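You operate a simulated robot arm through the tools that you are given. There is no shell and no other tool.

You run a simulated robot arm. Do the job below in one go: nothing can be reset, and whatever is moved stays where it is left.

Task
Move the red hose from the yellow port to the green port.
Fine: shut the yellow lever and open the black slider before the plug comes out. Then slider shut, green lever open, one stroke out and back.

It is judged by the outcome, as a careful person would: the job done as asked, and still so three seconds after it is handed in. It fails if anything else is knocked over, pushed out of place, dropped, spilled or broken.

Robot
A 7-joint arm with a four-finger gripper, fixed in place. Base frame: the origin is on the floor under the middle of its stand, x ahead of it, y to its left, z up. Lengths are in m, angles in degrees, forces in N, time in s.
It reaches about 1.223 m from its shoulder. Its first joint turns from -69.0 to 172.0 degrees. Payload 3.67 kg.
The TCP is the grasp point between the finger pads, 0.028 m short of the fingertips. In the tool frame z runs along the fingers and y along their closing line. The gripper opens to 0.112 m; its body begins 0.073 m behind the TCP.
Orientation is that of the tool frame in the base frame, as a unit quaternion [w, x, y, z]. With the fingers straight down and closing along the base's y, the tool's x points along the base's -x, its y along +y and its z along -z.

Tools
- The arm moves only by the tool servo_tool. Its argument "steps" is a list of rows, each an object (a shift or turn left out is 0, a gripper value left out holds the last) with "slide": the shift along the base's x, y, z in units of 40 mm (1.0 is 40 mm), a list of three; "turn": the turn, a rotation vector about the base's x, y, z in units of 6 degrees (1.0 is 6 degrees), a list of three; "claw": the opening in per cent of the stroke, from 0 (shut) to 100 (fully open). In form: [{"slide": [x, y, z], "turn": [ax, ay, az], "claw": claw}, ...]. A call has 1 to 20 rows; each row shifts and turns the commanded pose from where the row before left it. A call with a number of a shift or a turn outside -1 to 1 is refused whole. Each row takes 0.2 s and may step no farther than 0.05 m and 8.6 degrees from the row before; otherwise, or with a gripper value out of range, the whole call is refused. A pose out of reach is approached as far as the arm can. The call stops where the force on the tool passes 40 N (or 10 N more than at its start, if that is more) or the arm is blocked; 0.2 s more then pass. Each finger travels about 0.1025 m/s and halts on what it meets, pressing with about 25 N; the grip force reading is that of the motor and also rises with nothing between the fingers. The clock runs only during rows and for 0.2 s after the last one: add rows that do not move to give the fingers time. It gives the time, the measured TCP pose, the force on the tool (base axes), the opening and the grip force at its end, in the units of the frame above (readings bear some noise), with the torque about the TCP (base axes, N m) and any sound that the robot's microphone picked up.
- Cameras (640 x 400 px; columns grow to the right, rows downward): "scene" is fixed at [0.0495, -0.6505, 1.6546]; the picture's right is [0.35, -0.94, 0.00], its down [-0.53, -0.20, -0.83] and it looks along [0.77, 0.29, -0.56] (base axes); focal length 349 px, centre (320, 200). "wrist" rides on the gripper at [0.06, -0.018, -0.104] in the tool frame; the picture's right is [0.29, 0.96, 0.00], its down [-0.80, 0.24, -0.55] and it looks along [-0.53, 0.16, 0.83] (tool axes); focal length 234 px, centre (320, 200). There is no depth. A picture from a camera that has moved, and an enlarged one, comes with that camera's place and axes in the base frame and with its lens. The place of the scene camera against the robot may be out by one fixed shift of up to 0.025 m in any direction.
- capture(camera): a new picture of that camera. The clock stands still meanwhile.
- slide_trunk(by): slides the trunk up (or, below 0, down) by that many m; the arm rides with it, the base frame stays. It gives what a move gives, with no picture.
- zoom(camera, box): a new picture of the part [left, top, right, bottom] of that camera's present view, enlarged. The clock stands still meanwhile.
- hand_in(): hands the job in; it is judged then, once.

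Nothing tells you positions but the pictures and the camera data. Unless the task says otherwise, let go and move clear before handing in.

The tools are called by a JSON object that holds its "method" and its "body". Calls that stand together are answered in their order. servo_tool: Moves the arm, as the interface text tells. Its arguments: {"type":"object","properties":{"steps":{"type":"array"}},"required":["steps"]} The other tools are called the same way: slide_trunk (by) moves the trunk up or down; capture (camera) takes a picture; zoom (camera, box) takes an enlarged picture of a part of a camera's view; hand_in () hands the job in.

At the start:

```text
t: 0.0
ee_pos: [0.5672, 0.1544, 1.3931]
orientation: [0.0, 0.0, 1.0, 0.0]
force: [-0.3, 0.3, -0.8]
ft_torque: [-0.01, 0.0, 0.01]
gripper_width: 0.1119
gripper_force: 0.0
trunk travel left (down, up): [-0.675, 0.165]
```

scene: 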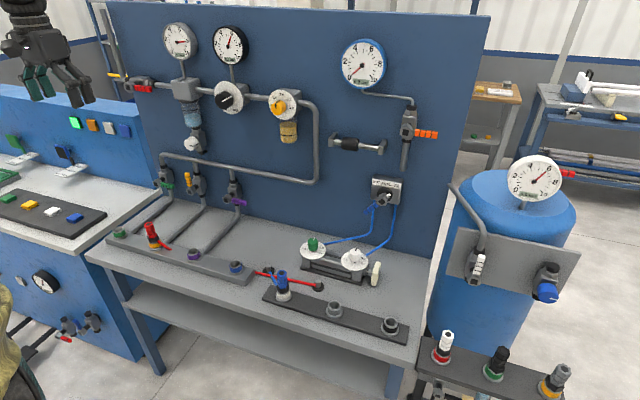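
wrist: 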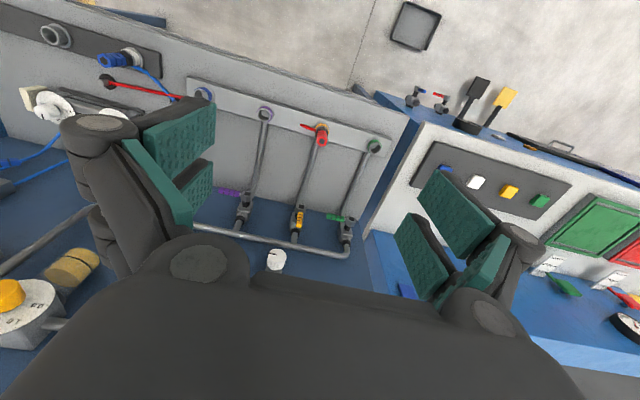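

I see a workbench with a manifold strip of four ports (green, one with a red plug, purple, blue), pipes with green, yellow and purple levers, and gauges on a panel. I'll zoom in to identify everything before moving.

{"method": "zoom", "body": {"camera": "scene", "box": [90, 140, 270, 290]}}

{"method": "zoom", "body": {"camera": "scene", "box": [100, 10, 340, 170]}}

{"method": "zoom", "body": {"camera": "scene", "box": [230, 160, 430, 350]}}

{"method": "zoom", "body": {"camera": "wrist", "box": [180, 60, 420, 280]}}

```text
2.67 times, centred on (180, 215) of scene
camera zoom: at [0.0495, -0.6505, 1.6546], right [0.35, -0.94, 0.0], down [-0.53, -0.2, -0.83], along [0.77, 0.29, -0.56], focal length 931 px, centre (693, 160)
```

zoom: 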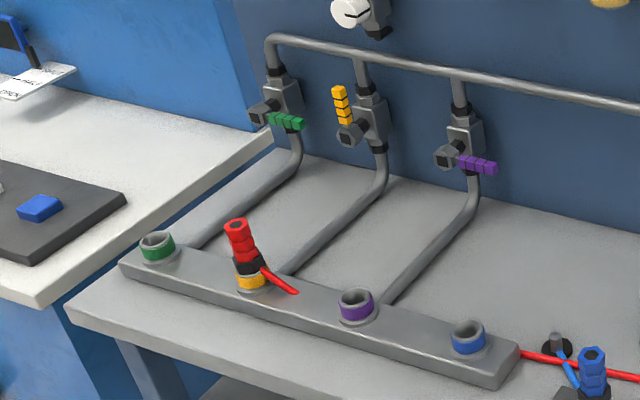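

```text
2.50 times, centred on (220, 90) of scene
camera zoom: at [0.0495, -0.6505, 1.6546], right [0.35, -0.94, 0.0], down [-0.53, -0.2, -0.83], along [0.77, 0.29, -0.56], focal length 872 px, centre (570, 475)
```

zoom: 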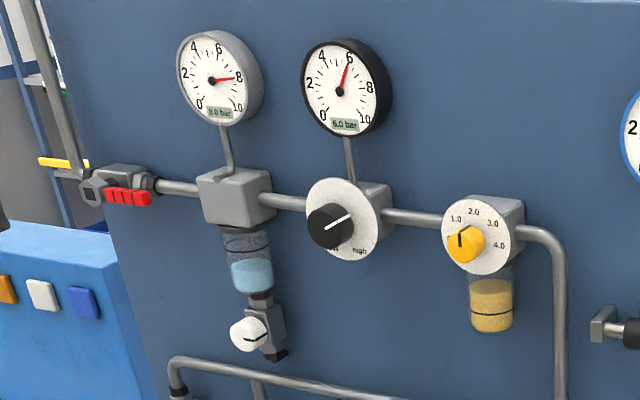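

```text
2.11 times, centred on (330, 255) of scene
camera zoom: at [0.0495, -0.6505, 1.6546], right [0.35, -0.94, 0.0], down [-0.53, -0.2, -0.83], along [0.77, 0.29, -0.56], focal length 735 px, centre (299, 84)
```

zoom: 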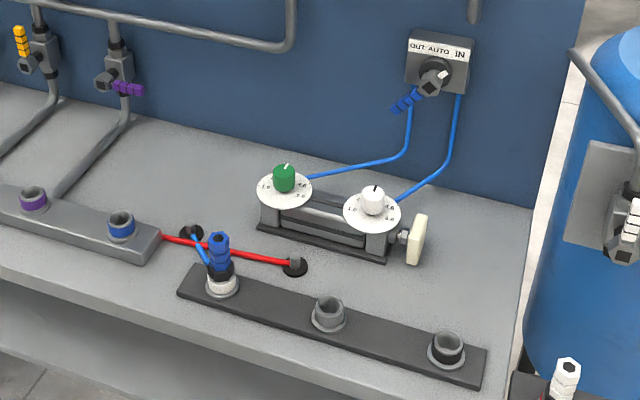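

```text
1.82 times, centred on (300, 170) of wrist
camera zoom: at [0.5081, 0.1377, 1.4966], right [-0.29, 0.96, 0.0], down [0.8, 0.24, 0.55], along [0.53, 0.16, -0.83], focal length 426 px, centre (356, 254)
```

zoom: 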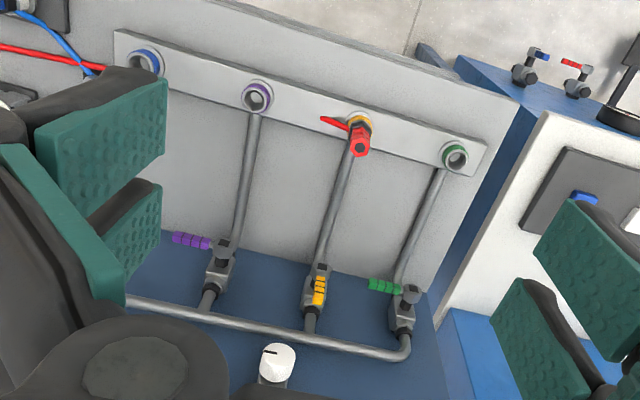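

The black sleeve on the rod at the panel's right looks like the slider, and the OUT/AUTO/IN selector drives the small cylinder. I'll look closer at these and the rest.

{"method": "zoom", "body": {"camera": "scene", "box": [310, 90, 450, 180]}}

{"method": "zoom", "body": {"camera": "scene", "box": [330, 30, 450, 110]}}

{"method": "zoom", "body": {"camera": "scene", "box": [350, 165, 420, 215]}}

{"method": "zoom", "body": {"camera": "scene", "box": [285, 220, 405, 300]}}

{"method": "zoom", "body": {"camera": "scene", "box": [100, 150, 200, 260]}}

{"method": "zoom", "body": {"camera": "scene", "box": [0, 80, 140, 240]}}

{"method": "zoom", "body": {"camera": "scene", "box": [420, 140, 600, 400]}}

```text
4.44 times, centred on (380, 135) of scene
camera zoom: at [0.0495, -0.6505, 1.6546], right [0.35, -0.94, 0.0], down [-0.53, -0.2, -0.83], along [0.77, 0.29, -0.56], focal length 1551 px, centre (53, 489)
```

zoom: 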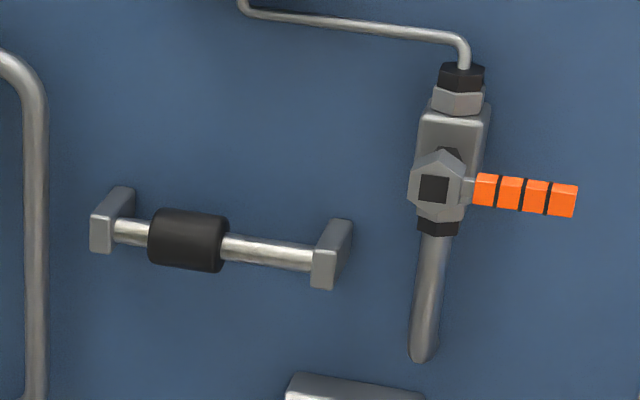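

```text
5.00 times, centred on (390, 70) of scene
camera zoom: at [0.0495, -0.6505, 1.6546], right [0.35, -0.94, 0.0], down [-0.53, -0.2, -0.83], along [0.77, 0.29, -0.56], focal length 1745 px, centre (-30, 850)
```

zoom: 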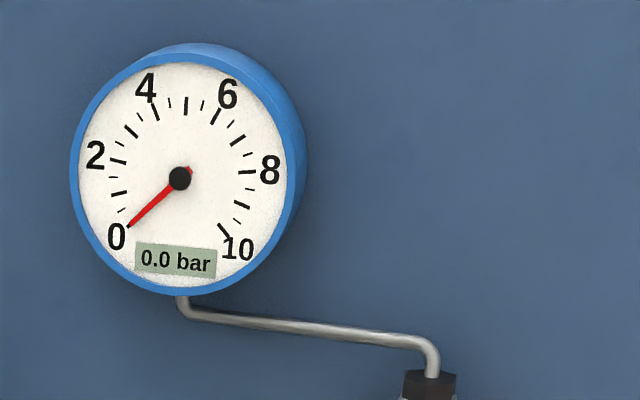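

```text
8.00 times, centred on (385, 190) of scene
camera zoom: at [0.0495, -0.6505, 1.6546], right [0.35, -0.94, 0.0], down [-0.53, -0.2, -0.83], along [0.77, 0.29, -0.56], focal length 2792 px, centre (-200, 280)
```

zoom: 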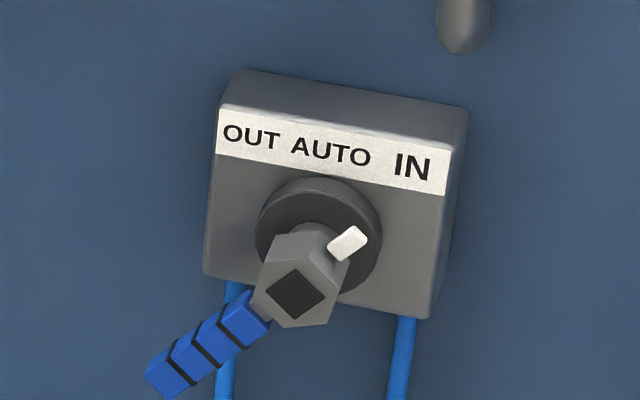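

```text
5.00 times, centred on (345, 260) of scene
camera zoom: at [0.0495, -0.6505, 1.6546], right [0.35, -0.94, 0.0], down [-0.53, -0.2, -0.83], along [0.77, 0.29, -0.56], focal length 1745 px, centre (195, -100)
```

zoom: 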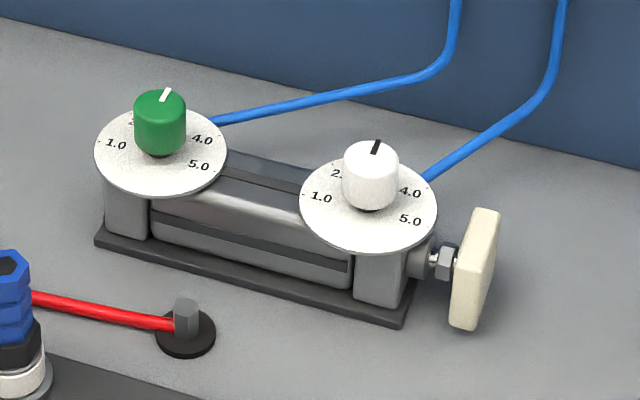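

```text
3.64 times, centred on (150, 205) of scene
camera zoom: at [0.0495, -0.6505, 1.6546], right [0.35, -0.94, 0.0], down [-0.53, -0.2, -0.83], along [0.77, 0.29, -0.56], focal length 1269 px, centre (938, 182)
```

zoom: 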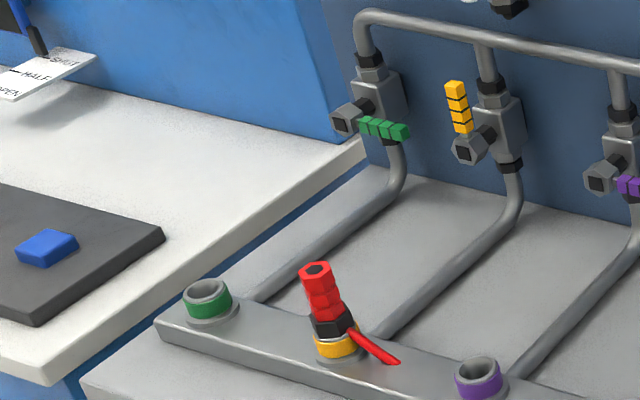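

```text
2.50 times, centred on (70, 160) of scene
camera zoom: at [0.0495, -0.6505, 1.6546], right [0.35, -0.94, 0.0], down [-0.53, -0.2, -0.83], along [0.77, 0.29, -0.56], focal length 872 px, centre (945, 300)
```

zoom: 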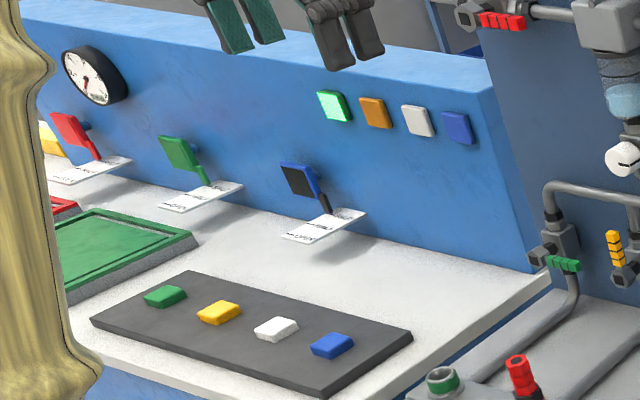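

```text
1.54 times, centred on (510, 270) of scene
camera zoom: at [0.0495, -0.6505, 1.6546], right [0.35, -0.94, 0.0], down [-0.53, -0.2, -0.83], along [0.77, 0.29, -0.56], focal length 537 px, centre (28, 92)
```

zoom: 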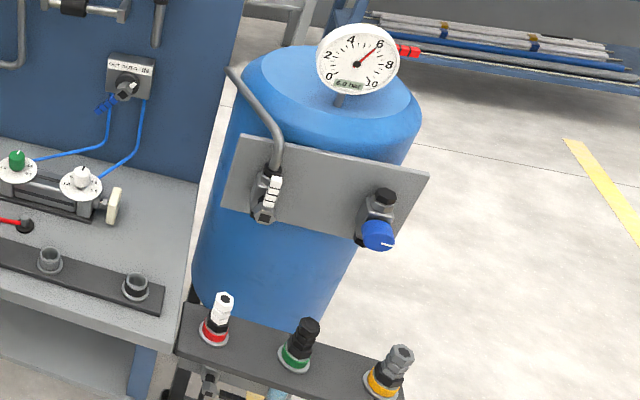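

The red plug sits in the yellow port at roughly x 0.68, z 0.9, with the panel behind it. I'll tilt the gripper to face the panel and take more views to measure things.

{"method": "servo_tool", "body": {"steps": [{"slide": [-0.25, -0.5, -0.25], "turn": [0, -0.9375, 0]}, {"slide": [-0.25, -0.5, -0.25], "turn": [0, -0.9375, 0]}, {"slide": [-0.25, -0.5, -0.25], "turn": [0, -0.9375, 0]}, {"slide": [-0.25, -0.5, -0.25], "turn": [0, -0.9375, 0]}, {"slide": [-0.25, -0.5, -0.25], "turn": [0, -0.9375, 0]}, {"slide": [-0.25, -0.5, -0.25], "turn": [0, -0.9375, 0]}, {"slide": [-0.25, -0.5, -0.25], "turn": [0, -0.9375, 0]}, {"slide": [-0.25, -0.5, -0.25], "turn": [0, -0.9375, 0]}, {"slide": [0, 0, 0]}]}}

{"method": "capture", "body": {"camera": "wrist"}}

{"method": "capture", "body": {"camera": "scene"}}

```text
t: 2.0
ee_pos: [0.4875, -0.0033, 1.3124]
orientation: [0.382, -0.001, 0.924, 0.001]
force: [0.7, -0.3, 0.3]
ft_torque: [-0.01, 0.0, 0.04]
gripper_width: 0.1119
gripper_force: 0.0
trunk travel left (down, up): [-0.675, 0.165]
```

```text
taken
camera wrist: at [0.3719, -0.0211, 1.3434], right [-0.2, 0.96, -0.2], down [0.17, 0.24, 0.96], along [0.96, 0.16, -0.21], focal length 234 px, centre (320, 200)
```

wrist: 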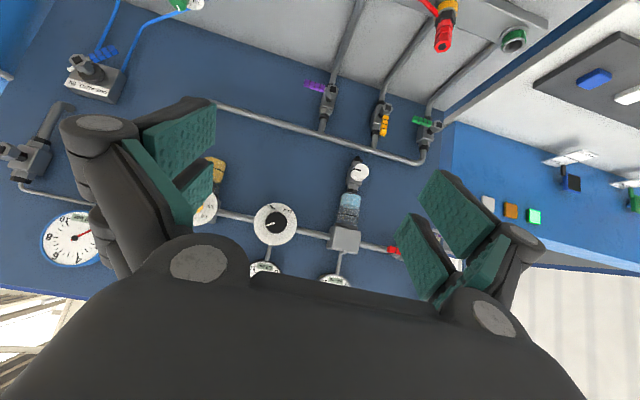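

```text
taken
```

scene: 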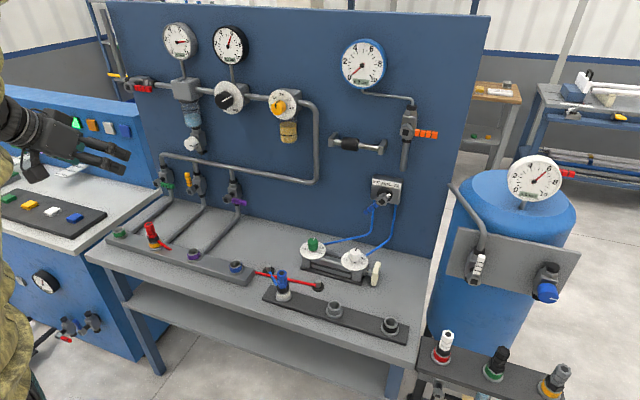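

The view is upside-down but clear; measured from two views, the green port is near (0.70, 0.36, 0.84). I'll zoom in on this wrist view for the levers, slider and selector.

{"method": "zoom", "body": {"camera": "wrist", "box": [290, 60, 450, 160]}}

{"method": "zoom", "body": {"camera": "wrist", "box": [380, 0, 540, 100]}}

{"method": "zoom", "body": {"camera": "wrist", "box": [0, 0, 220, 140]}}

```text
4.00 times, centred on (370, 110) of wrist
camera zoom: at [0.3719, -0.0211, 1.3434], right [-0.2, 0.96, -0.2], down [0.17, 0.24, 0.96], along [0.96, 0.16, -0.21], focal length 937 px, centre (120, 560)
```

zoom: 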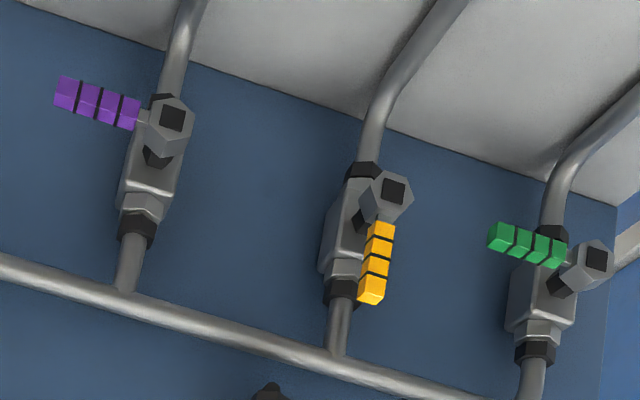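

```text
4.00 times, centred on (460, 50) of wrist
camera zoom: at [0.3719, -0.0211, 1.3434], right [-0.2, 0.96, -0.2], down [0.17, 0.24, 0.96], along [0.96, 0.16, -0.21], focal length 937 px, centre (-240, 800)
```

zoom: 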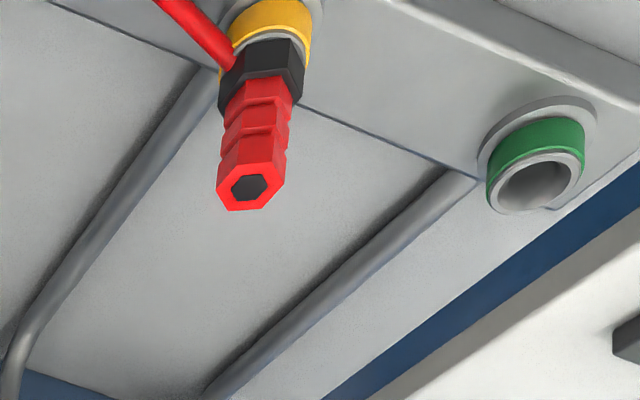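

```text
2.86 times, centred on (110, 70) of wrist
camera zoom: at [0.3719, -0.0211, 1.3434], right [-0.2, 0.96, -0.2], down [0.17, 0.24, 0.96], along [0.96, 0.16, -0.21], focal length 669 px, centre (920, 571)
```

zoom: 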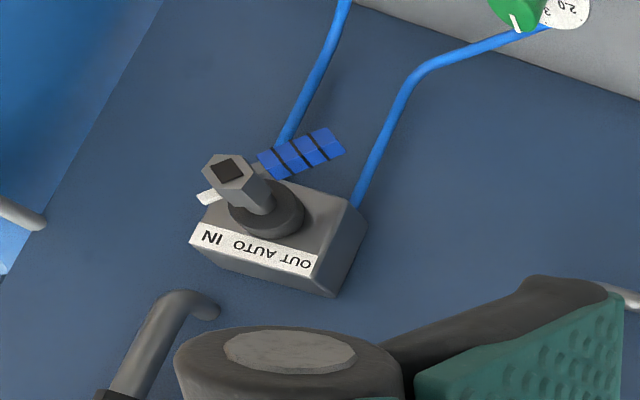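

I now have estimates: green port (0.70, 0.36, 0.84), red plug top (0.70, 0.20, 0.93), lever hubs near x 0.92, z 0.917, and selector hub (0.92, -0.52, 1.05). Next I'll close the gripper to see how wide the closed fingers are.

{"method": "servo_tool", "body": {"steps": [{"slide": [0, 0, 0], "claw": 0}, {"slide": [0, 0, 0], "claw": 0}, {"slide": [0, 0, 0], "claw": 0}, {"slide": [0, 0, 0], "claw": 0}]}}

{"method": "capture", "body": {"camera": "wrist"}}

{"method": "zoom", "body": {"camera": "scene", "box": [0, 70, 160, 210]}}

```text
t: 3.0
ee_pos: [0.4871, -0.0041, 1.3115]
orientation: [0.383, 0.0, 0.924, 0.001]
force: [-0.8, 0.1, -0.5]
ft_torque: [0.0, 0.01, 0.0]
gripper_width: 0.0
gripper_force: 25.3
trunk travel left (down, up): [-0.675, 0.165]
```

```text
taken
camera wrist: at [0.3717, -0.0219, 1.3437], right [-0.2, 0.96, -0.2], down [0.17, 0.24, 0.96], along [0.96, 0.16, -0.21], focal length 234 px, centre (320, 200)
```

wrist: 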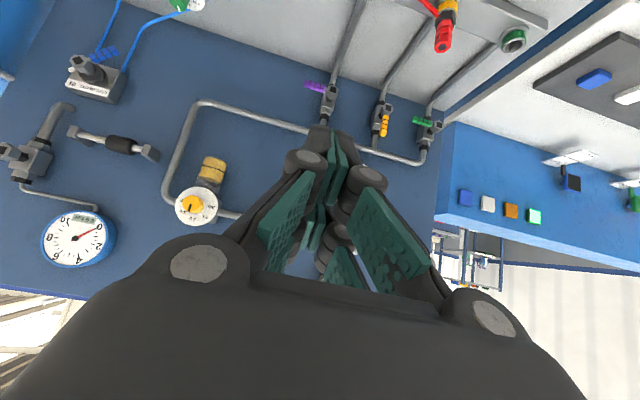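

```text
2.86 times, centred on (80, 140) of scene
camera zoom: at [0.0495, -0.6505, 1.6546], right [0.35, -0.94, 0.0], down [-0.53, -0.2, -0.83], along [0.77, 0.29, -0.56], focal length 997 px, centre (1006, 371)
```

zoom: 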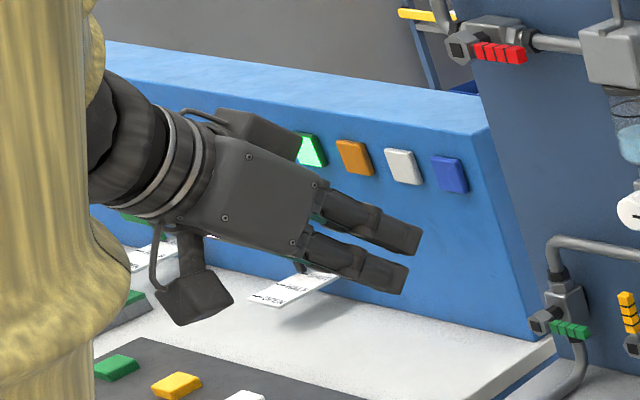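

The closed fingers are about 4 cm by 7.5 cm, so I'll need to pick approach angles carefully. I'll move across to view the slider and selector up close from a safe distance.

{"method": "servo_tool", "body": {"steps": [{"slide": [0.256, -0.954, -0.02], "claw": 100}, {"slide": [0.256, -0.954, -0.02]}, {"slide": [0.256, -0.954, -0.02]}, {"slide": [0.256, -0.954, -0.02]}, {"slide": [0.256, -0.954, -0.02]}, {"slide": [0.256, -0.954, -0.02]}, {"slide": [0.256, -0.954, -0.02]}, {"slide": [0.256, -0.954, -0.02]}, {"slide": [0.256, -0.954, -0.02]}, {"slide": [0.256, -0.954, -0.02]}, {"slide": [0.256, -0.954, -0.02]}, {"slide": [0.256, -0.954, -0.02]}, {"slide": [0.256, -0.954, -0.02]}, {"slide": [0, 0, 0]}]}}

{"method": "capture", "body": {"camera": "wrist"}}

{"method": "zoom", "body": {"camera": "wrist", "box": [240, 40, 440, 240]}}

```text
t: 6.0
ee_pos: [0.6193, -0.5037, 1.3007]
orientation: [0.383, 0.0, 0.924, 0.001]
force: [0.6, 0.1, 1.0]
ft_torque: [-0.04, 0.0, 0.0]
gripper_width: 0.1119
gripper_force: 0.1
trunk travel left (down, up): [-0.675, 0.165]
```

```text
taken
camera wrist: at [0.5046, -0.5206, 1.3312], right [-0.2, 0.96, -0.2], down [0.17, 0.24, 0.96], along [0.96, 0.16, -0.21], focal length 234 px, centre (320, 200)
```

wrist: 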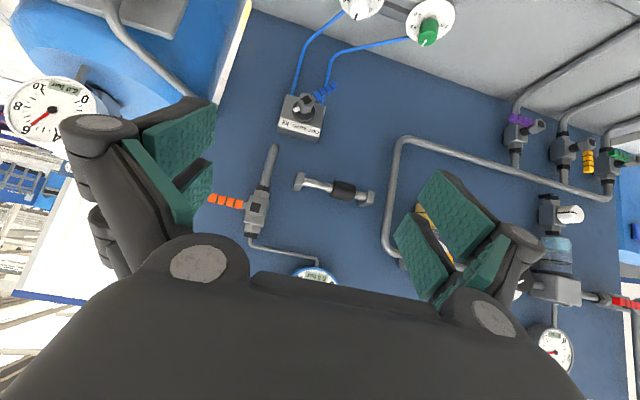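

```text
2.00 times, centred on (340, 140) of wrist
camera zoom: at [0.5046, -0.5206, 1.3312], right [-0.2, 0.96, -0.2], down [0.17, 0.24, 0.96], along [0.96, 0.16, -0.21], focal length 468 px, centre (280, 320)
```

zoom: 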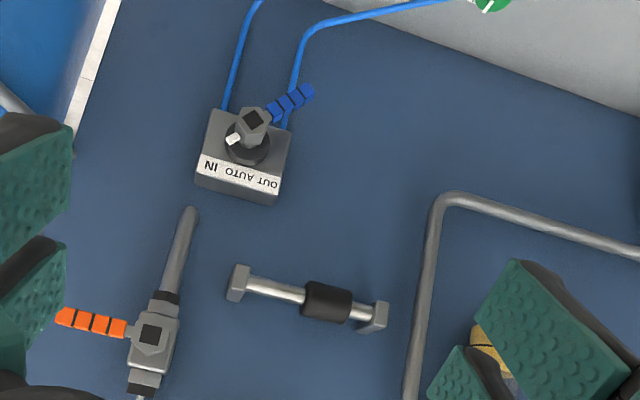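

The slider carries no labels, and its sleeve sits near the left end of the rod. I'll zoom in further on the slider and selector.

{"method": "zoom", "body": {"camera": "wrist", "box": [270, 140, 400, 230]}}

{"method": "zoom", "body": {"camera": "wrist", "box": [260, 70, 360, 150]}}

{"method": "zoom", "body": {"camera": "wrist", "box": [490, 90, 640, 210]}}

{"method": "zoom", "body": {"camera": "scene", "box": [320, 120, 400, 170]}}

```text
4.44 times, centred on (335, 185) of wrist
camera zoom: at [0.5046, -0.5206, 1.3312], right [-0.2, 0.96, -0.2], down [0.17, 0.24, 0.96], along [0.96, 0.16, -0.21], focal length 1041 px, centre (253, 267)
```

zoom: 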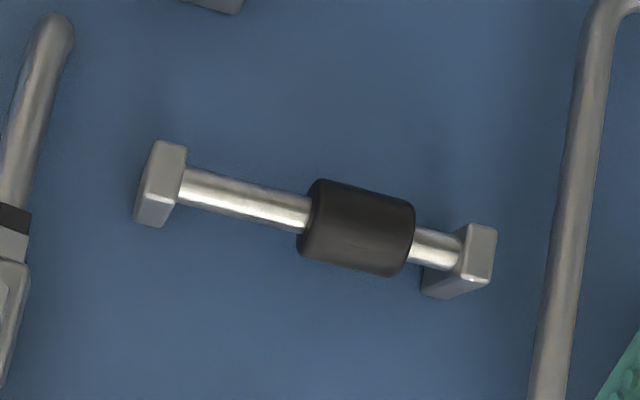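

```text
5.00 times, centred on (310, 110) of wrist
camera zoom: at [0.5046, -0.5206, 1.3312], right [-0.2, 0.96, -0.2], down [0.17, 0.24, 0.96], along [0.96, 0.16, -0.21], focal length 1171 px, centre (370, 650)
```

zoom: 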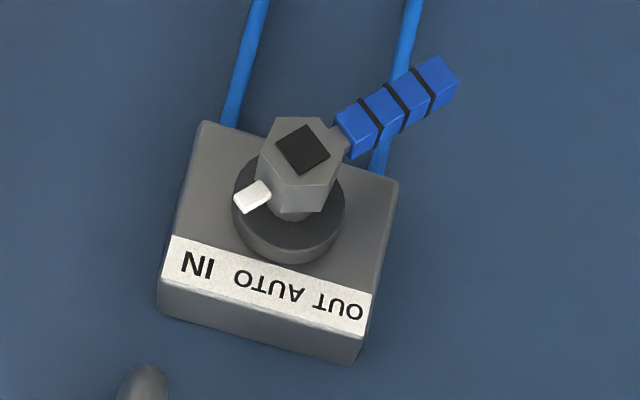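

```text
3.33 times, centred on (565, 150) of wrist
camera zoom: at [0.5046, -0.5206, 1.3312], right [-0.2, 0.96, -0.2], down [0.17, 0.24, 0.96], along [0.96, 0.16, -0.21], focal length 781 px, centre (-497, 367)
```

zoom: 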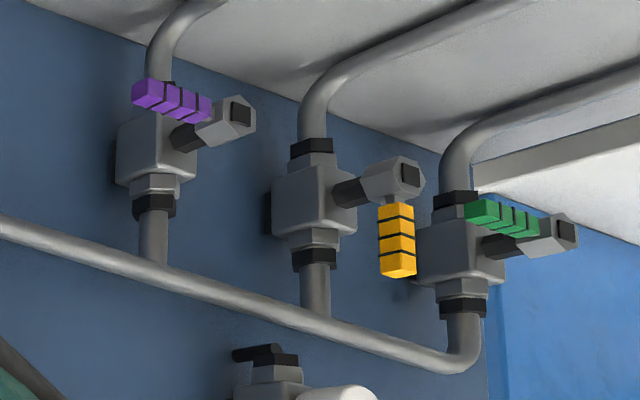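

```text
8.00 times, centred on (360, 145) of scene
camera zoom: at [0.0495, -0.6505, 1.6546], right [0.35, -0.94, 0.0], down [-0.53, -0.2, -0.83], along [0.77, 0.29, -0.56], focal length 2792 px, centre (0, 640)
```

zoom: 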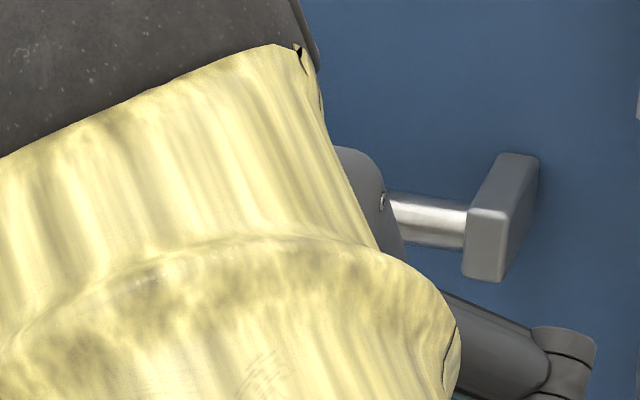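

There is no air sound, so I take the slider as shut now, with yellow open (vertical, hub (0.914, 0.205, 0.92), handle tip z about 0.995). I'll roll the gripper so the closed fingers are thin vertically, tilt it 30° down, and move towards the yellow lever.

{"method": "servo_tool", "body": {"steps": [{"slide": [0, 0.8, -0.2], "turn": [0, -0.833, 0], "claw": 0}, {"slide": [0, 0.8, -0.2], "turn": [0, -0.833, 0]}, {"slide": [0, 0.8, -0.2], "turn": [0, -0.833, 0]}, {"slide": [0.1, 0.8, -0.2], "turn": [0.866, 0, -0.5]}, {"slide": [0.1, 0.8, -0.2], "turn": [0.866, 0, -0.5]}, {"slide": [0.1, 0.8, -0.2], "turn": [0.866, 0, -0.5]}, {"slide": [0.1, 0.8, -0.2], "turn": [0.866, 0, -0.5]}, {"slide": [0.1, 0.8, -0.2], "turn": [0.866, 0, -0.5]}, {"slide": [0.1, 0.8, -0.2], "turn": [0.866, 0, -0.5]}, {"slide": [0.1, 0.8, -0.2], "turn": [0.866, 0, -0.5]}, {"slide": [0.1, 0.8, -0.2], "turn": [0.866, 0, -0.5]}, {"slide": [0.1, 0.8, -0.2], "turn": [0.866, 0, -0.5]}, {"slide": [0.1, 0.8, -0.2], "turn": [0.866, 0, -0.5]}, {"slide": [0.1, 0.8, -0.2], "turn": [0.866, 0, -0.5]}, {"slide": [0.1, 0.8, -0.2], "turn": [0.866, 0, -0.5]}, {"slide": [0.1, 0.8, -0.2], "turn": [0.866, 0, -0.5]}, {"slide": [0.1, 0.8, -0.2], "turn": [0.866, 0, -0.5]}, {"slide": [0.1, 0.8, -0.2], "turn": [0.866, 0, -0.5]}, {"slide": [0, 0, 0]}]}}

{"method": "capture", "body": {"camera": "wrist"}}

{"method": "capture", "body": {"camera": "scene"}}

```text
t: 10.0
ee_pos: [0.6775, 0.0724, 1.1586]
orientation: [0.354, 0.613, 0.611, 0.355]
force: [0.0, -0.5, 0.5]
ft_torque: [-0.01, -0.02, 0.03]
gripper_width: 0.0
gripper_force: 24.6
trunk travel left (down, up): [-0.675, 0.165]
```

```text
taken
camera wrist: at [0.5793, 0.1329, 1.1954], right [0.48, 0.28, 0.83], down [-0.36, -0.8, 0.48], along [0.8, -0.53, -0.28], focal length 234 px, centre (320, 200)
```

wrist: 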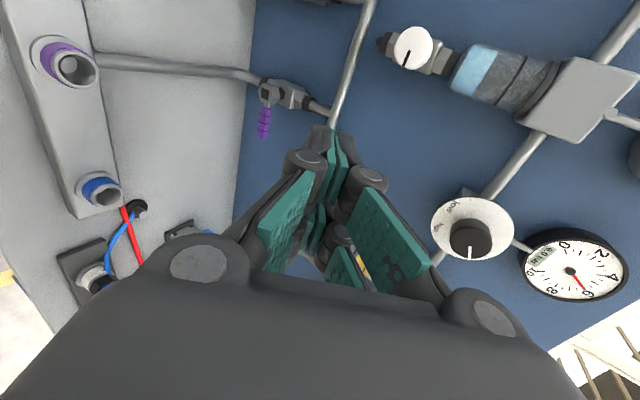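

```text
taken
```

scene: 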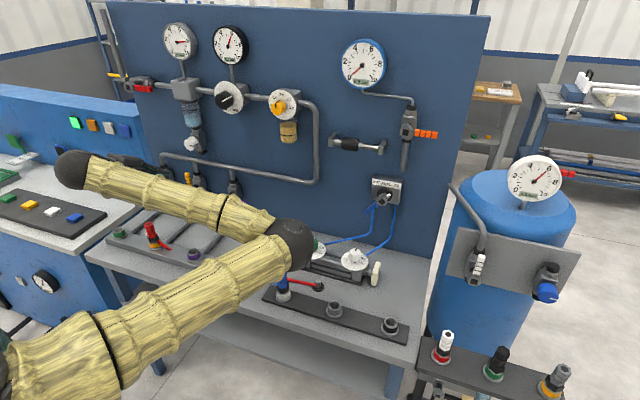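

The roll worked and the way is clear. I'll move to just left of the yellow handle, staying back from the panel, and check the view.

{"method": "servo_tool", "body": {"steps": [{"slide": [0.51, 0.81, -0.45]}, {"slide": [0.51, 0.81, -0.45]}, {"slide": [0.51, 0.81, -0.45]}, {"slide": [0.51, 0.81, -0.45]}, {"slide": [0.51, 0.81, -0.45]}, {"slide": [0.51, 0.81, -0.45]}, {"slide": [0, 0, 0]}]}}

{"method": "capture", "body": {"camera": "wrist"}}

{"method": "capture", "body": {"camera": "scene"}}

```text
t: 11.6
ee_pos: [0.8047, 0.2659, 1.0503]
orientation: [0.351, 0.613, 0.615, 0.352]
force: [-0.6, -0.1, 0.4]
ft_torque: [-0.02, 0.01, 0.03]
gripper_width: 0.0
gripper_force: 24.6
trunk travel left (down, up): [-0.675, 0.165]
```

```text
taken
camera wrist: at [0.7062, 0.3274, 1.088], right [0.48, 0.29, 0.83], down [-0.35, -0.8, 0.49], along [0.8, -0.53, -0.28], focal length 234 px, centre (320, 200)
```

wrist: 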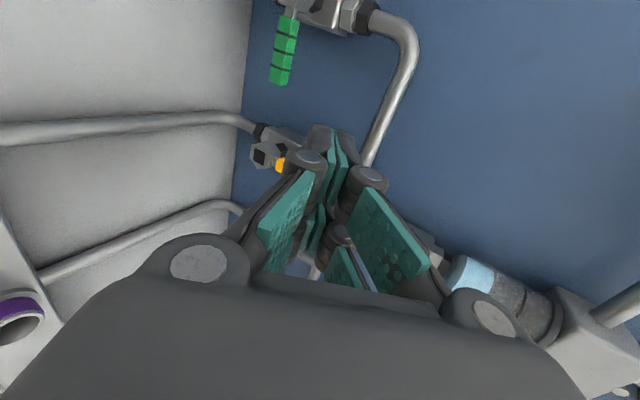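

```text
taken
```

scene: 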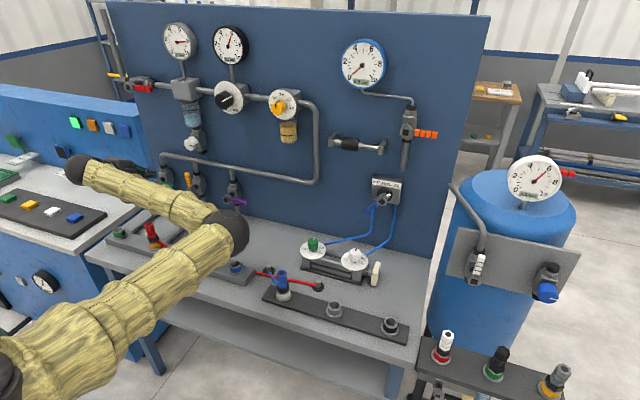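

The gripper is just left of and in front of the yellow lever, and I can see the hub and handle. I'll zoom in to confirm clearances.

{"method": "zoom", "body": {"camera": "scene", "box": [110, 120, 250, 220]}}

{"method": "zoom", "body": {"camera": "wrist", "box": [220, 60, 420, 260]}}

```text
4.00 times, centred on (180, 170) of scene
camera zoom: at [0.0495, -0.6505, 1.6546], right [0.35, -0.94, 0.0], down [-0.53, -0.2, -0.83], along [0.77, 0.29, -0.56], focal length 1396 px, centre (880, 320)
```

zoom: 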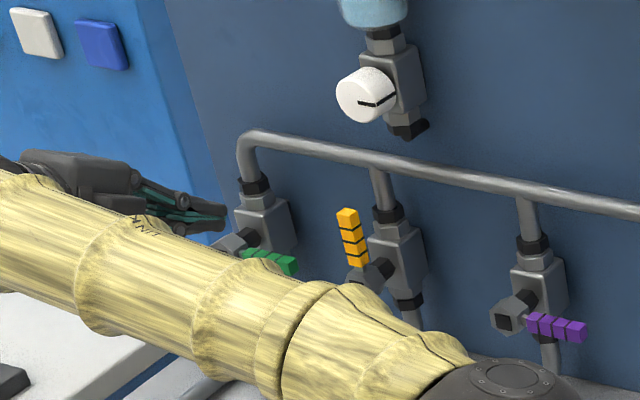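

```text
2.00 times, centred on (320, 160) of wrist
camera zoom: at [0.7062, 0.3274, 1.088], right [0.48, 0.29, 0.83], down [-0.35, -0.8, 0.49], along [0.8, -0.53, -0.28], focal length 468 px, centre (320, 280)
```

zoom: 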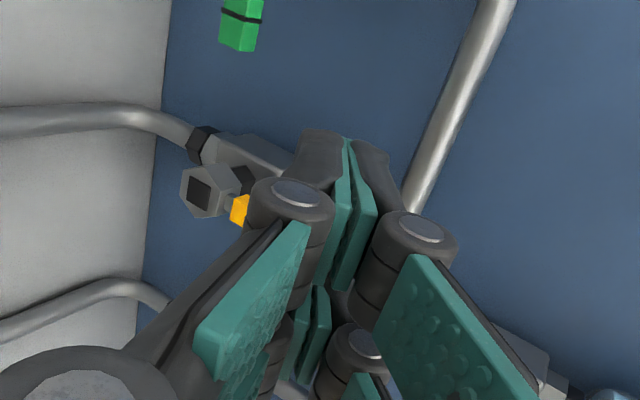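

Clearances look good. I'll move in beside the yellow handle and push it to the right, about halfway first.

{"method": "servo_tool", "body": {"steps": [{"slide": [0.66, 0, -0.38]}, {"slide": [0.66, 0, -0.38]}, {"slide": [0.66, 0, -0.38]}, {"slide": [0.66, 0, -0.38]}, {"slide": [0, 0, 0]}]}}

{"method": "zoom", "body": {"camera": "scene", "box": [110, 120, 250, 220]}}

{"method": "capture", "body": {"camera": "wrist"}}

```text
t: 12.8
ee_pos: [0.9071, 0.2681, 0.9887]
orientation: [0.353, 0.612, 0.613, 0.353]
force: [0.0, -0.3, 0.3]
ft_torque: [0.0, 0.02, -0.01]
gripper_width: 0.0001
gripper_force: 25.4
trunk travel left (down, up): [-0.675, 0.165]
```

```text
4.00 times, centred on (180, 170) of scene
camera zoom: at [0.0495, -0.6505, 1.6546], right [0.35, -0.94, 0.0], down [-0.53, -0.2, -0.83], along [0.77, 0.29, -0.56], focal length 1396 px, centre (880, 320)
```

zoom: 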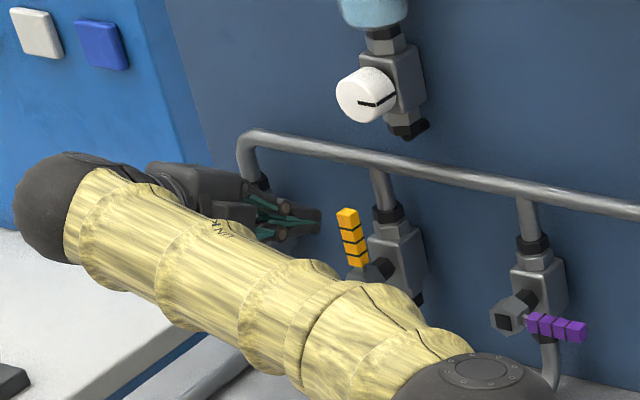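

```text
taken
camera wrist: at [0.8094, 0.3289, 1.027], right [0.48, 0.29, 0.83], down [-0.36, -0.8, 0.49], along [0.8, -0.53, -0.28], focal length 234 px, centre (320, 200)
```

wrist: 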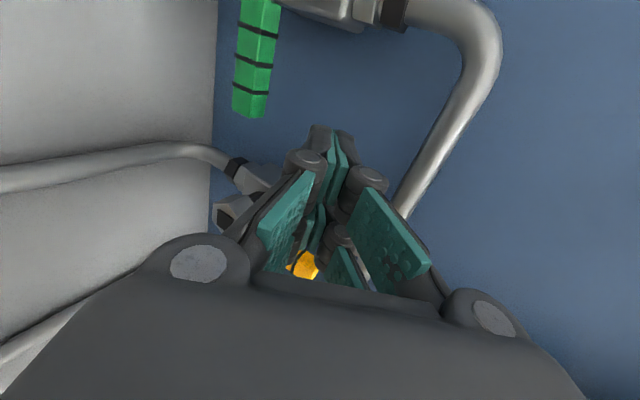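

The fingertips are level with the handle, on its left. I'll push it to the right now.

{"method": "servo_tool", "body": {"steps": [{"slide": [0, -0.35, 0]}, {"slide": [0, -0.35, 0]}, {"slide": [0, -0.35, 0]}, {"slide": [0, -0.35, 0]}, {"slide": [0, -0.35, 0]}, {"slide": [0, 0, 0]}]}}

{"method": "zoom", "body": {"camera": "scene", "box": [110, 120, 250, 220]}}

{"method": "capture", "body": {"camera": "wrist"}}

```text
t: 14.2
ee_pos: [0.9071, 0.1988, 0.988]
orientation: [0.353, 0.613, 0.612, 0.354]
force: [0.2, 0.3, -0.4]
ft_torque: [-0.03, -0.03, 0.03]
gripper_width: 0.0
gripper_force: 24.9
trunk travel left (down, up): [-0.675, 0.165]
```

```text
4.00 times, centred on (180, 170) of scene
camera zoom: at [0.0495, -0.6505, 1.6546], right [0.35, -0.94, 0.0], down [-0.53, -0.2, -0.83], along [0.77, 0.29, -0.56], focal length 1396 px, centre (880, 320)
```

zoom: 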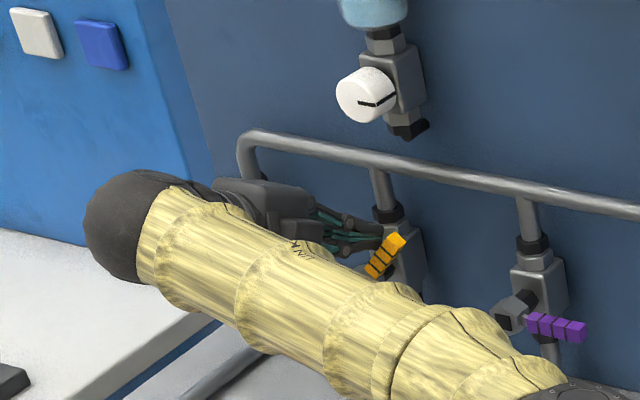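

```text
taken
camera wrist: at [0.8094, 0.2593, 1.0249], right [0.48, 0.29, 0.83], down [-0.36, -0.8, 0.48], along [0.8, -0.53, -0.28], focal length 234 px, centre (320, 200)
```

wrist: 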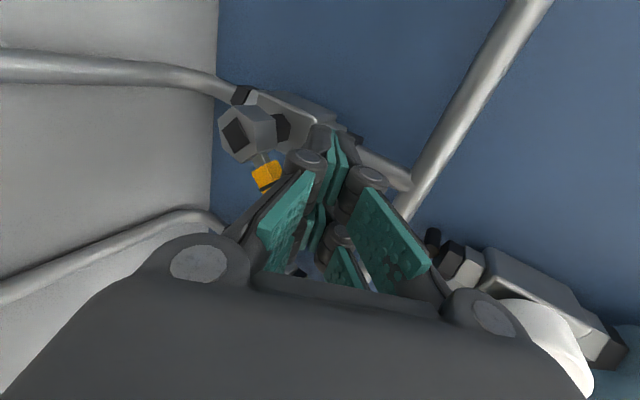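

The yellow handle is at about 45°. I'll slide over it to the right and then press it down to horizontal.

{"method": "servo_tool", "body": {"steps": [{"slide": [0, -0.43, 0.06]}, {"slide": [0, -0.43, 0.06]}, {"slide": [0, -0.43, 0.06]}, {"slide": [0, -0.43, 0.06]}, {"slide": [0, 0, -0.25]}, {"slide": [0, 0, -0.25]}, {"slide": [0, 0, -0.25]}, {"slide": [0, 0, 0]}]}}

{"method": "zoom", "body": {"camera": "scene", "box": [110, 120, 250, 220]}}

{"method": "capture", "body": {"camera": "wrist"}}

```text
t: 16.0
ee_pos: [0.9089, 0.13, 0.9691]
orientation: [0.351, 0.613, 0.614, 0.352]
force: [0.6, 0.6, 0.1]
ft_torque: [-0.01, 0.0, 0.04]
gripper_width: 0.0
gripper_force: 24.9
trunk travel left (down, up): [-0.675, 0.165]
```

```text
4.00 times, centred on (180, 170) of scene
camera zoom: at [0.0495, -0.6505, 1.6546], right [0.35, -0.94, 0.0], down [-0.53, -0.2, -0.83], along [0.77, 0.29, -0.56], focal length 1396 px, centre (880, 320)
```

zoom: 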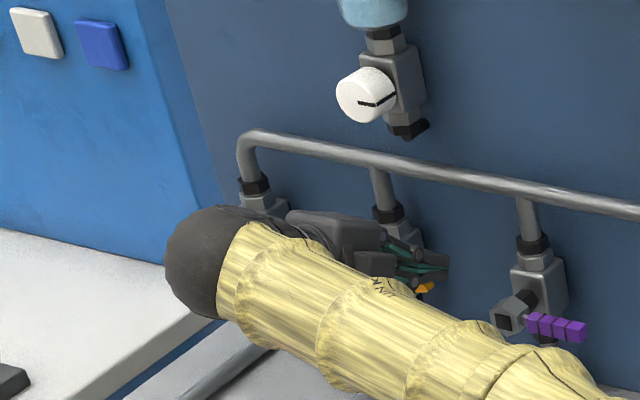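

```text
taken
camera wrist: at [0.8101, 0.1906, 1.0067], right [0.48, 0.29, 0.83], down [-0.35, -0.8, 0.49], along [0.8, -0.53, -0.28], focal length 234 px, centre (320, 200)
```

wrist: 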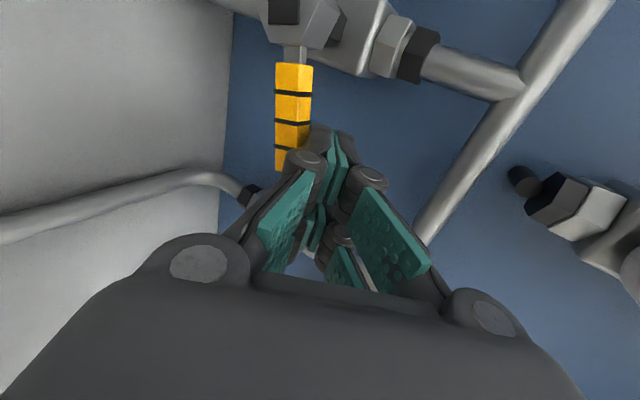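

The handle looks nearly horizontal. I'll press down a little more to reach its stop, watching the force.

{"method": "servo_tool", "body": {"steps": [{"slide": [0, 0.1, -0.1]}, {"slide": [0, 0.1, -0.1]}, {"slide": [0, 0, -0.1]}, {"slide": [0, 0, 0]}]}}

{"method": "zoom", "body": {"camera": "wrist", "box": [200, 0, 440, 200]}}

```text
t: 16.6
ee_pos: [0.9113, 0.1305, 0.967]
orientation: [0.354, 0.615, 0.613, 0.348]
force: [-15.9, -32.5, 9.0]
ft_torque: [-0.69, 0.24, -0.52]
gripper_width: 0.0
gripper_force: 25.5
out of reach, approached as far as the arm can: row 2, 3
trunk travel left (down, up): [-0.675, 0.165]
stopped in row 3: the force on the tool passed its limit at 42 N (the readings are from after the stop); the commanded pose is now the measured one
```

```text
2.00 times, centred on (320, 100) of wrist
camera zoom: at [0.8144, 0.1919, 1.0038], right [0.49, 0.29, 0.82], down [-0.36, -0.79, 0.49], along [0.79, -0.54, -0.28], focal length 468 px, centre (320, 400)
```

zoom: 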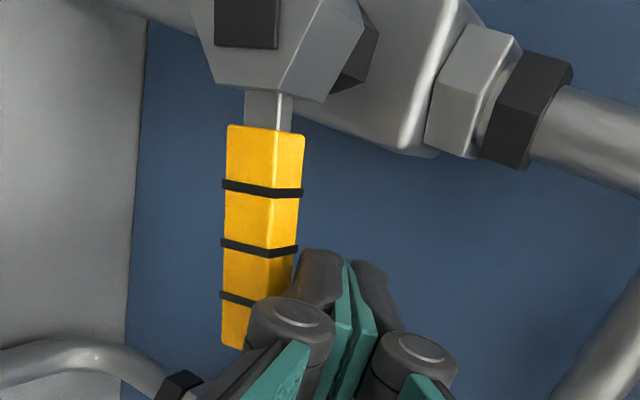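

Something resisted mostly sideways, probably my fingertip against the end of the handle. I'll back straight out along the fingers and look at the handle's state.

{"method": "servo_tool", "body": {"steps": [{"slide": [-0.4, -0.1, 0.35]}, {"slide": [-0.8, 0, 0.46]}, {"slide": [-0.8, 0, 0.46]}, {"slide": [-0.8, 0, 0.46]}, {"slide": [0, 0, 0]}]}}

{"method": "capture", "body": {"camera": "wrist"}}

{"method": "capture", "body": {"camera": "scene"}}

```text
t: 17.8
ee_pos: [0.8019, 0.1312, 1.0322]
orientation: [0.352, 0.613, 0.616, 0.347]
force: [-0.3, 0.4, 0.1]
ft_torque: [-0.01, 0.01, 0.02]
gripper_width: 0.0
gripper_force: 25.0
trunk travel left (down, up): [-0.675, 0.165]
```

```text
taken
camera wrist: at [0.7037, 0.1934, 1.0702], right [0.49, 0.29, 0.82], down [-0.35, -0.79, 0.49], along [0.8, -0.53, -0.28], focal length 234 px, centre (320, 200)
```

wrist: 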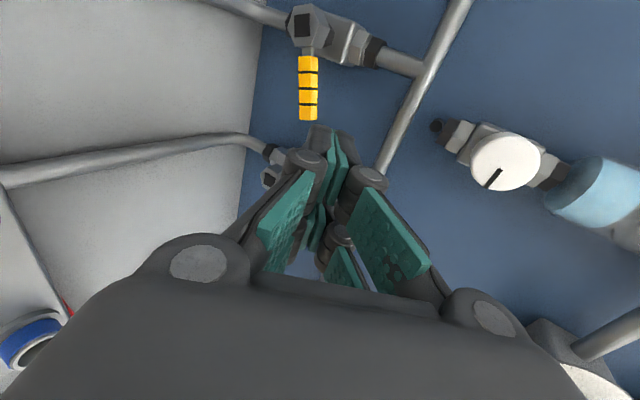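

```text
taken
```

scene: 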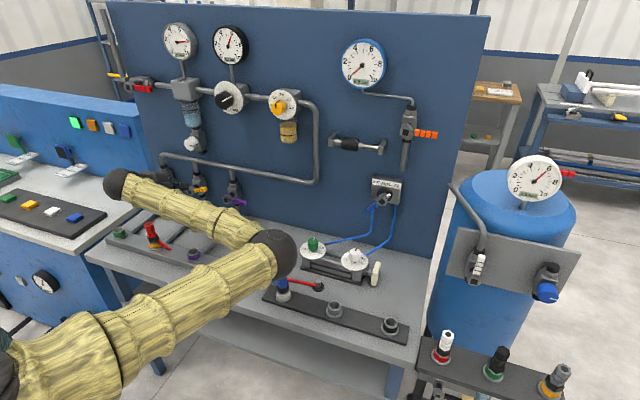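

I'll zoom in on the levers to compare yellow with the purple lever (which is shut) and the green one.

{"method": "zoom", "body": {"camera": "scene", "box": [140, 145, 260, 225]}}

{"method": "zoom", "body": {"camera": "wrist", "box": [240, 0, 400, 200]}}

```text
5.00 times, centred on (200, 185) of scene
camera zoom: at [0.0495, -0.6505, 1.6546], right [0.35, -0.94, 0.0], down [-0.53, -0.2, -0.83], along [0.77, 0.29, -0.56], focal length 1745 px, centre (920, 275)
```

zoom: 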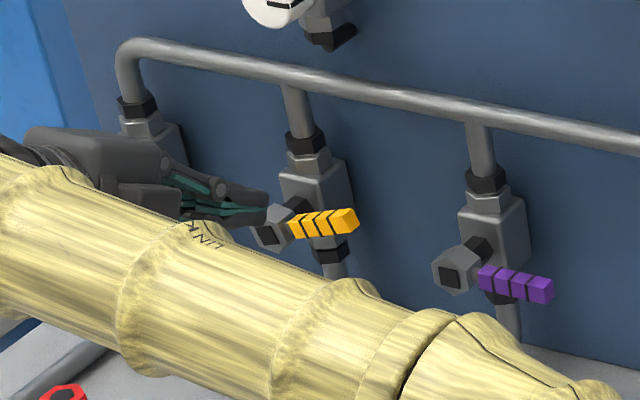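

```text
2.00 times, centred on (320, 100) of wrist
camera zoom: at [0.7037, 0.1934, 1.0702], right [0.49, 0.29, 0.82], down [-0.35, -0.79, 0.49], along [0.8, -0.53, -0.28], focal length 468 px, centre (320, 400)
```

zoom: 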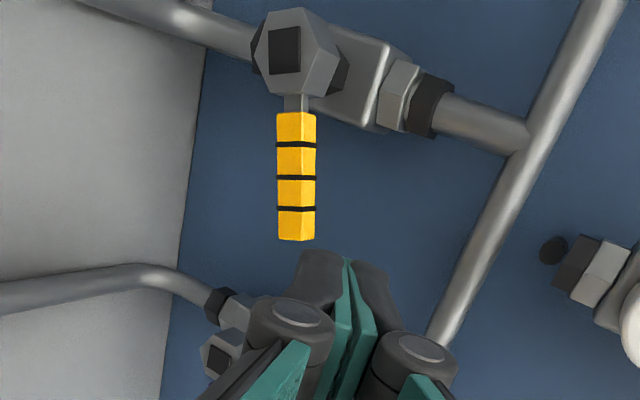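

Yellow is still about 20° above horizontal because my fingers slipped past its end; the closed fingers are narrower than I assumed (about ±2.5 cm). I'll go back in centred on the handle and press it down.

{"method": "servo_tool", "body": {"steps": [{"slide": [0.67, 0.12, -0.2]}, {"slide": [0.67, 0.12, -0.2]}, {"slide": [0.67, 0.12, -0.2]}, {"slide": [0.67, 0.12, -0.2]}, {"slide": [0, 0, -0.2]}, {"slide": [0, 0, -0.2]}, {"slide": [0, 0, -0.2]}, {"slide": [0, 0, 0]}]}}

{"method": "zoom", "body": {"camera": "wrist", "box": [200, 0, 440, 200]}}

{"method": "zoom", "body": {"camera": "scene", "box": [140, 145, 260, 225]}}

```text
t: 19.6
ee_pos: [0.9069, 0.1511, 0.9783]
orientation: [0.352, 0.613, 0.615, 0.349]
force: [0.4, -0.3, -0.2]
ft_torque: [-0.02, 0.02, -0.01]
gripper_width: 0.0002
gripper_force: 24.5
trunk travel left (down, up): [-0.675, 0.165]
```

```text
2.00 times, centred on (320, 100) of wrist
camera zoom: at [0.8089, 0.2122, 1.0152], right [0.49, 0.29, 0.82], down [-0.35, -0.79, 0.49], along [0.8, -0.53, -0.28], focal length 468 px, centre (320, 400)
```

zoom: 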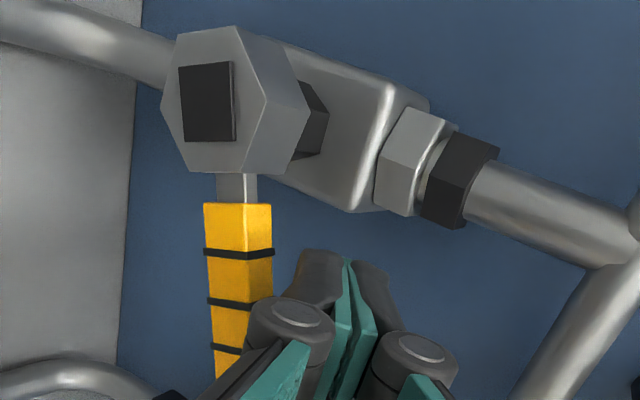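

```text
5.00 times, centred on (200, 185) of scene
camera zoom: at [0.0495, -0.6505, 1.6546], right [0.35, -0.94, 0.0], down [-0.53, -0.2, -0.83], along [0.77, 0.29, -0.56], focal length 1745 px, centre (920, 275)
```

zoom: 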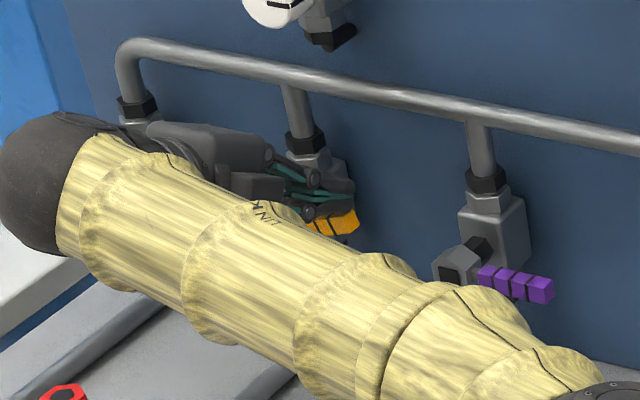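

The fingers are now above the handle's outer half. I'll press down in small steps.

{"method": "servo_tool", "body": {"steps": [{"slide": [0, 0, -0.12]}, {"slide": [0, 0, -0.12]}, {"slide": [0, 0, -0.12]}, {"slide": [0, 0, -0.12]}, {"slide": [0, 0, -0.12]}, {"slide": [0, 0, 0]}]}}

{"method": "zoom", "body": {"camera": "wrist", "box": [200, 0, 440, 200]}}

{"method": "zoom", "body": {"camera": "scene", "box": [140, 145, 260, 225]}}

```text
t: 21.0
ee_pos: [0.907, 0.1502, 0.9549]
orientation: [0.349, 0.614, 0.619, 0.344]
force: [-0.3, -0.1, -0.6]
ft_torque: [0.01, -0.05, 0.0]
gripper_width: 0.0
gripper_force: 25.1
trunk travel left (down, up): [-0.675, 0.165]
```

```text
2.00 times, centred on (320, 100) of wrist
camera zoom: at [0.8104, 0.2114, 0.9938], right [0.5, 0.3, 0.82], down [-0.35, -0.79, 0.5], along [0.8, -0.53, -0.29], focal length 468 px, centre (320, 400)
```

zoom: 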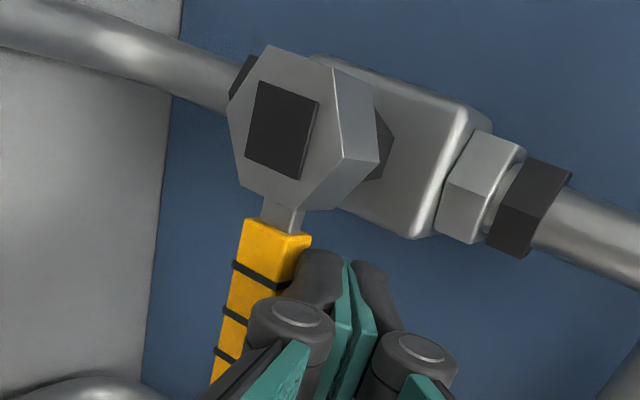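

```text
5.00 times, centred on (200, 185) of scene
camera zoom: at [0.0495, -0.6505, 1.6546], right [0.35, -0.94, 0.0], down [-0.53, -0.2, -0.83], along [0.77, 0.29, -0.56], focal length 1745 px, centre (920, 275)
```

zoom: 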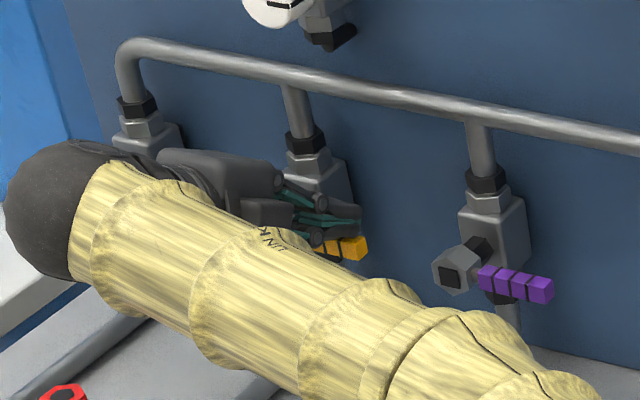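

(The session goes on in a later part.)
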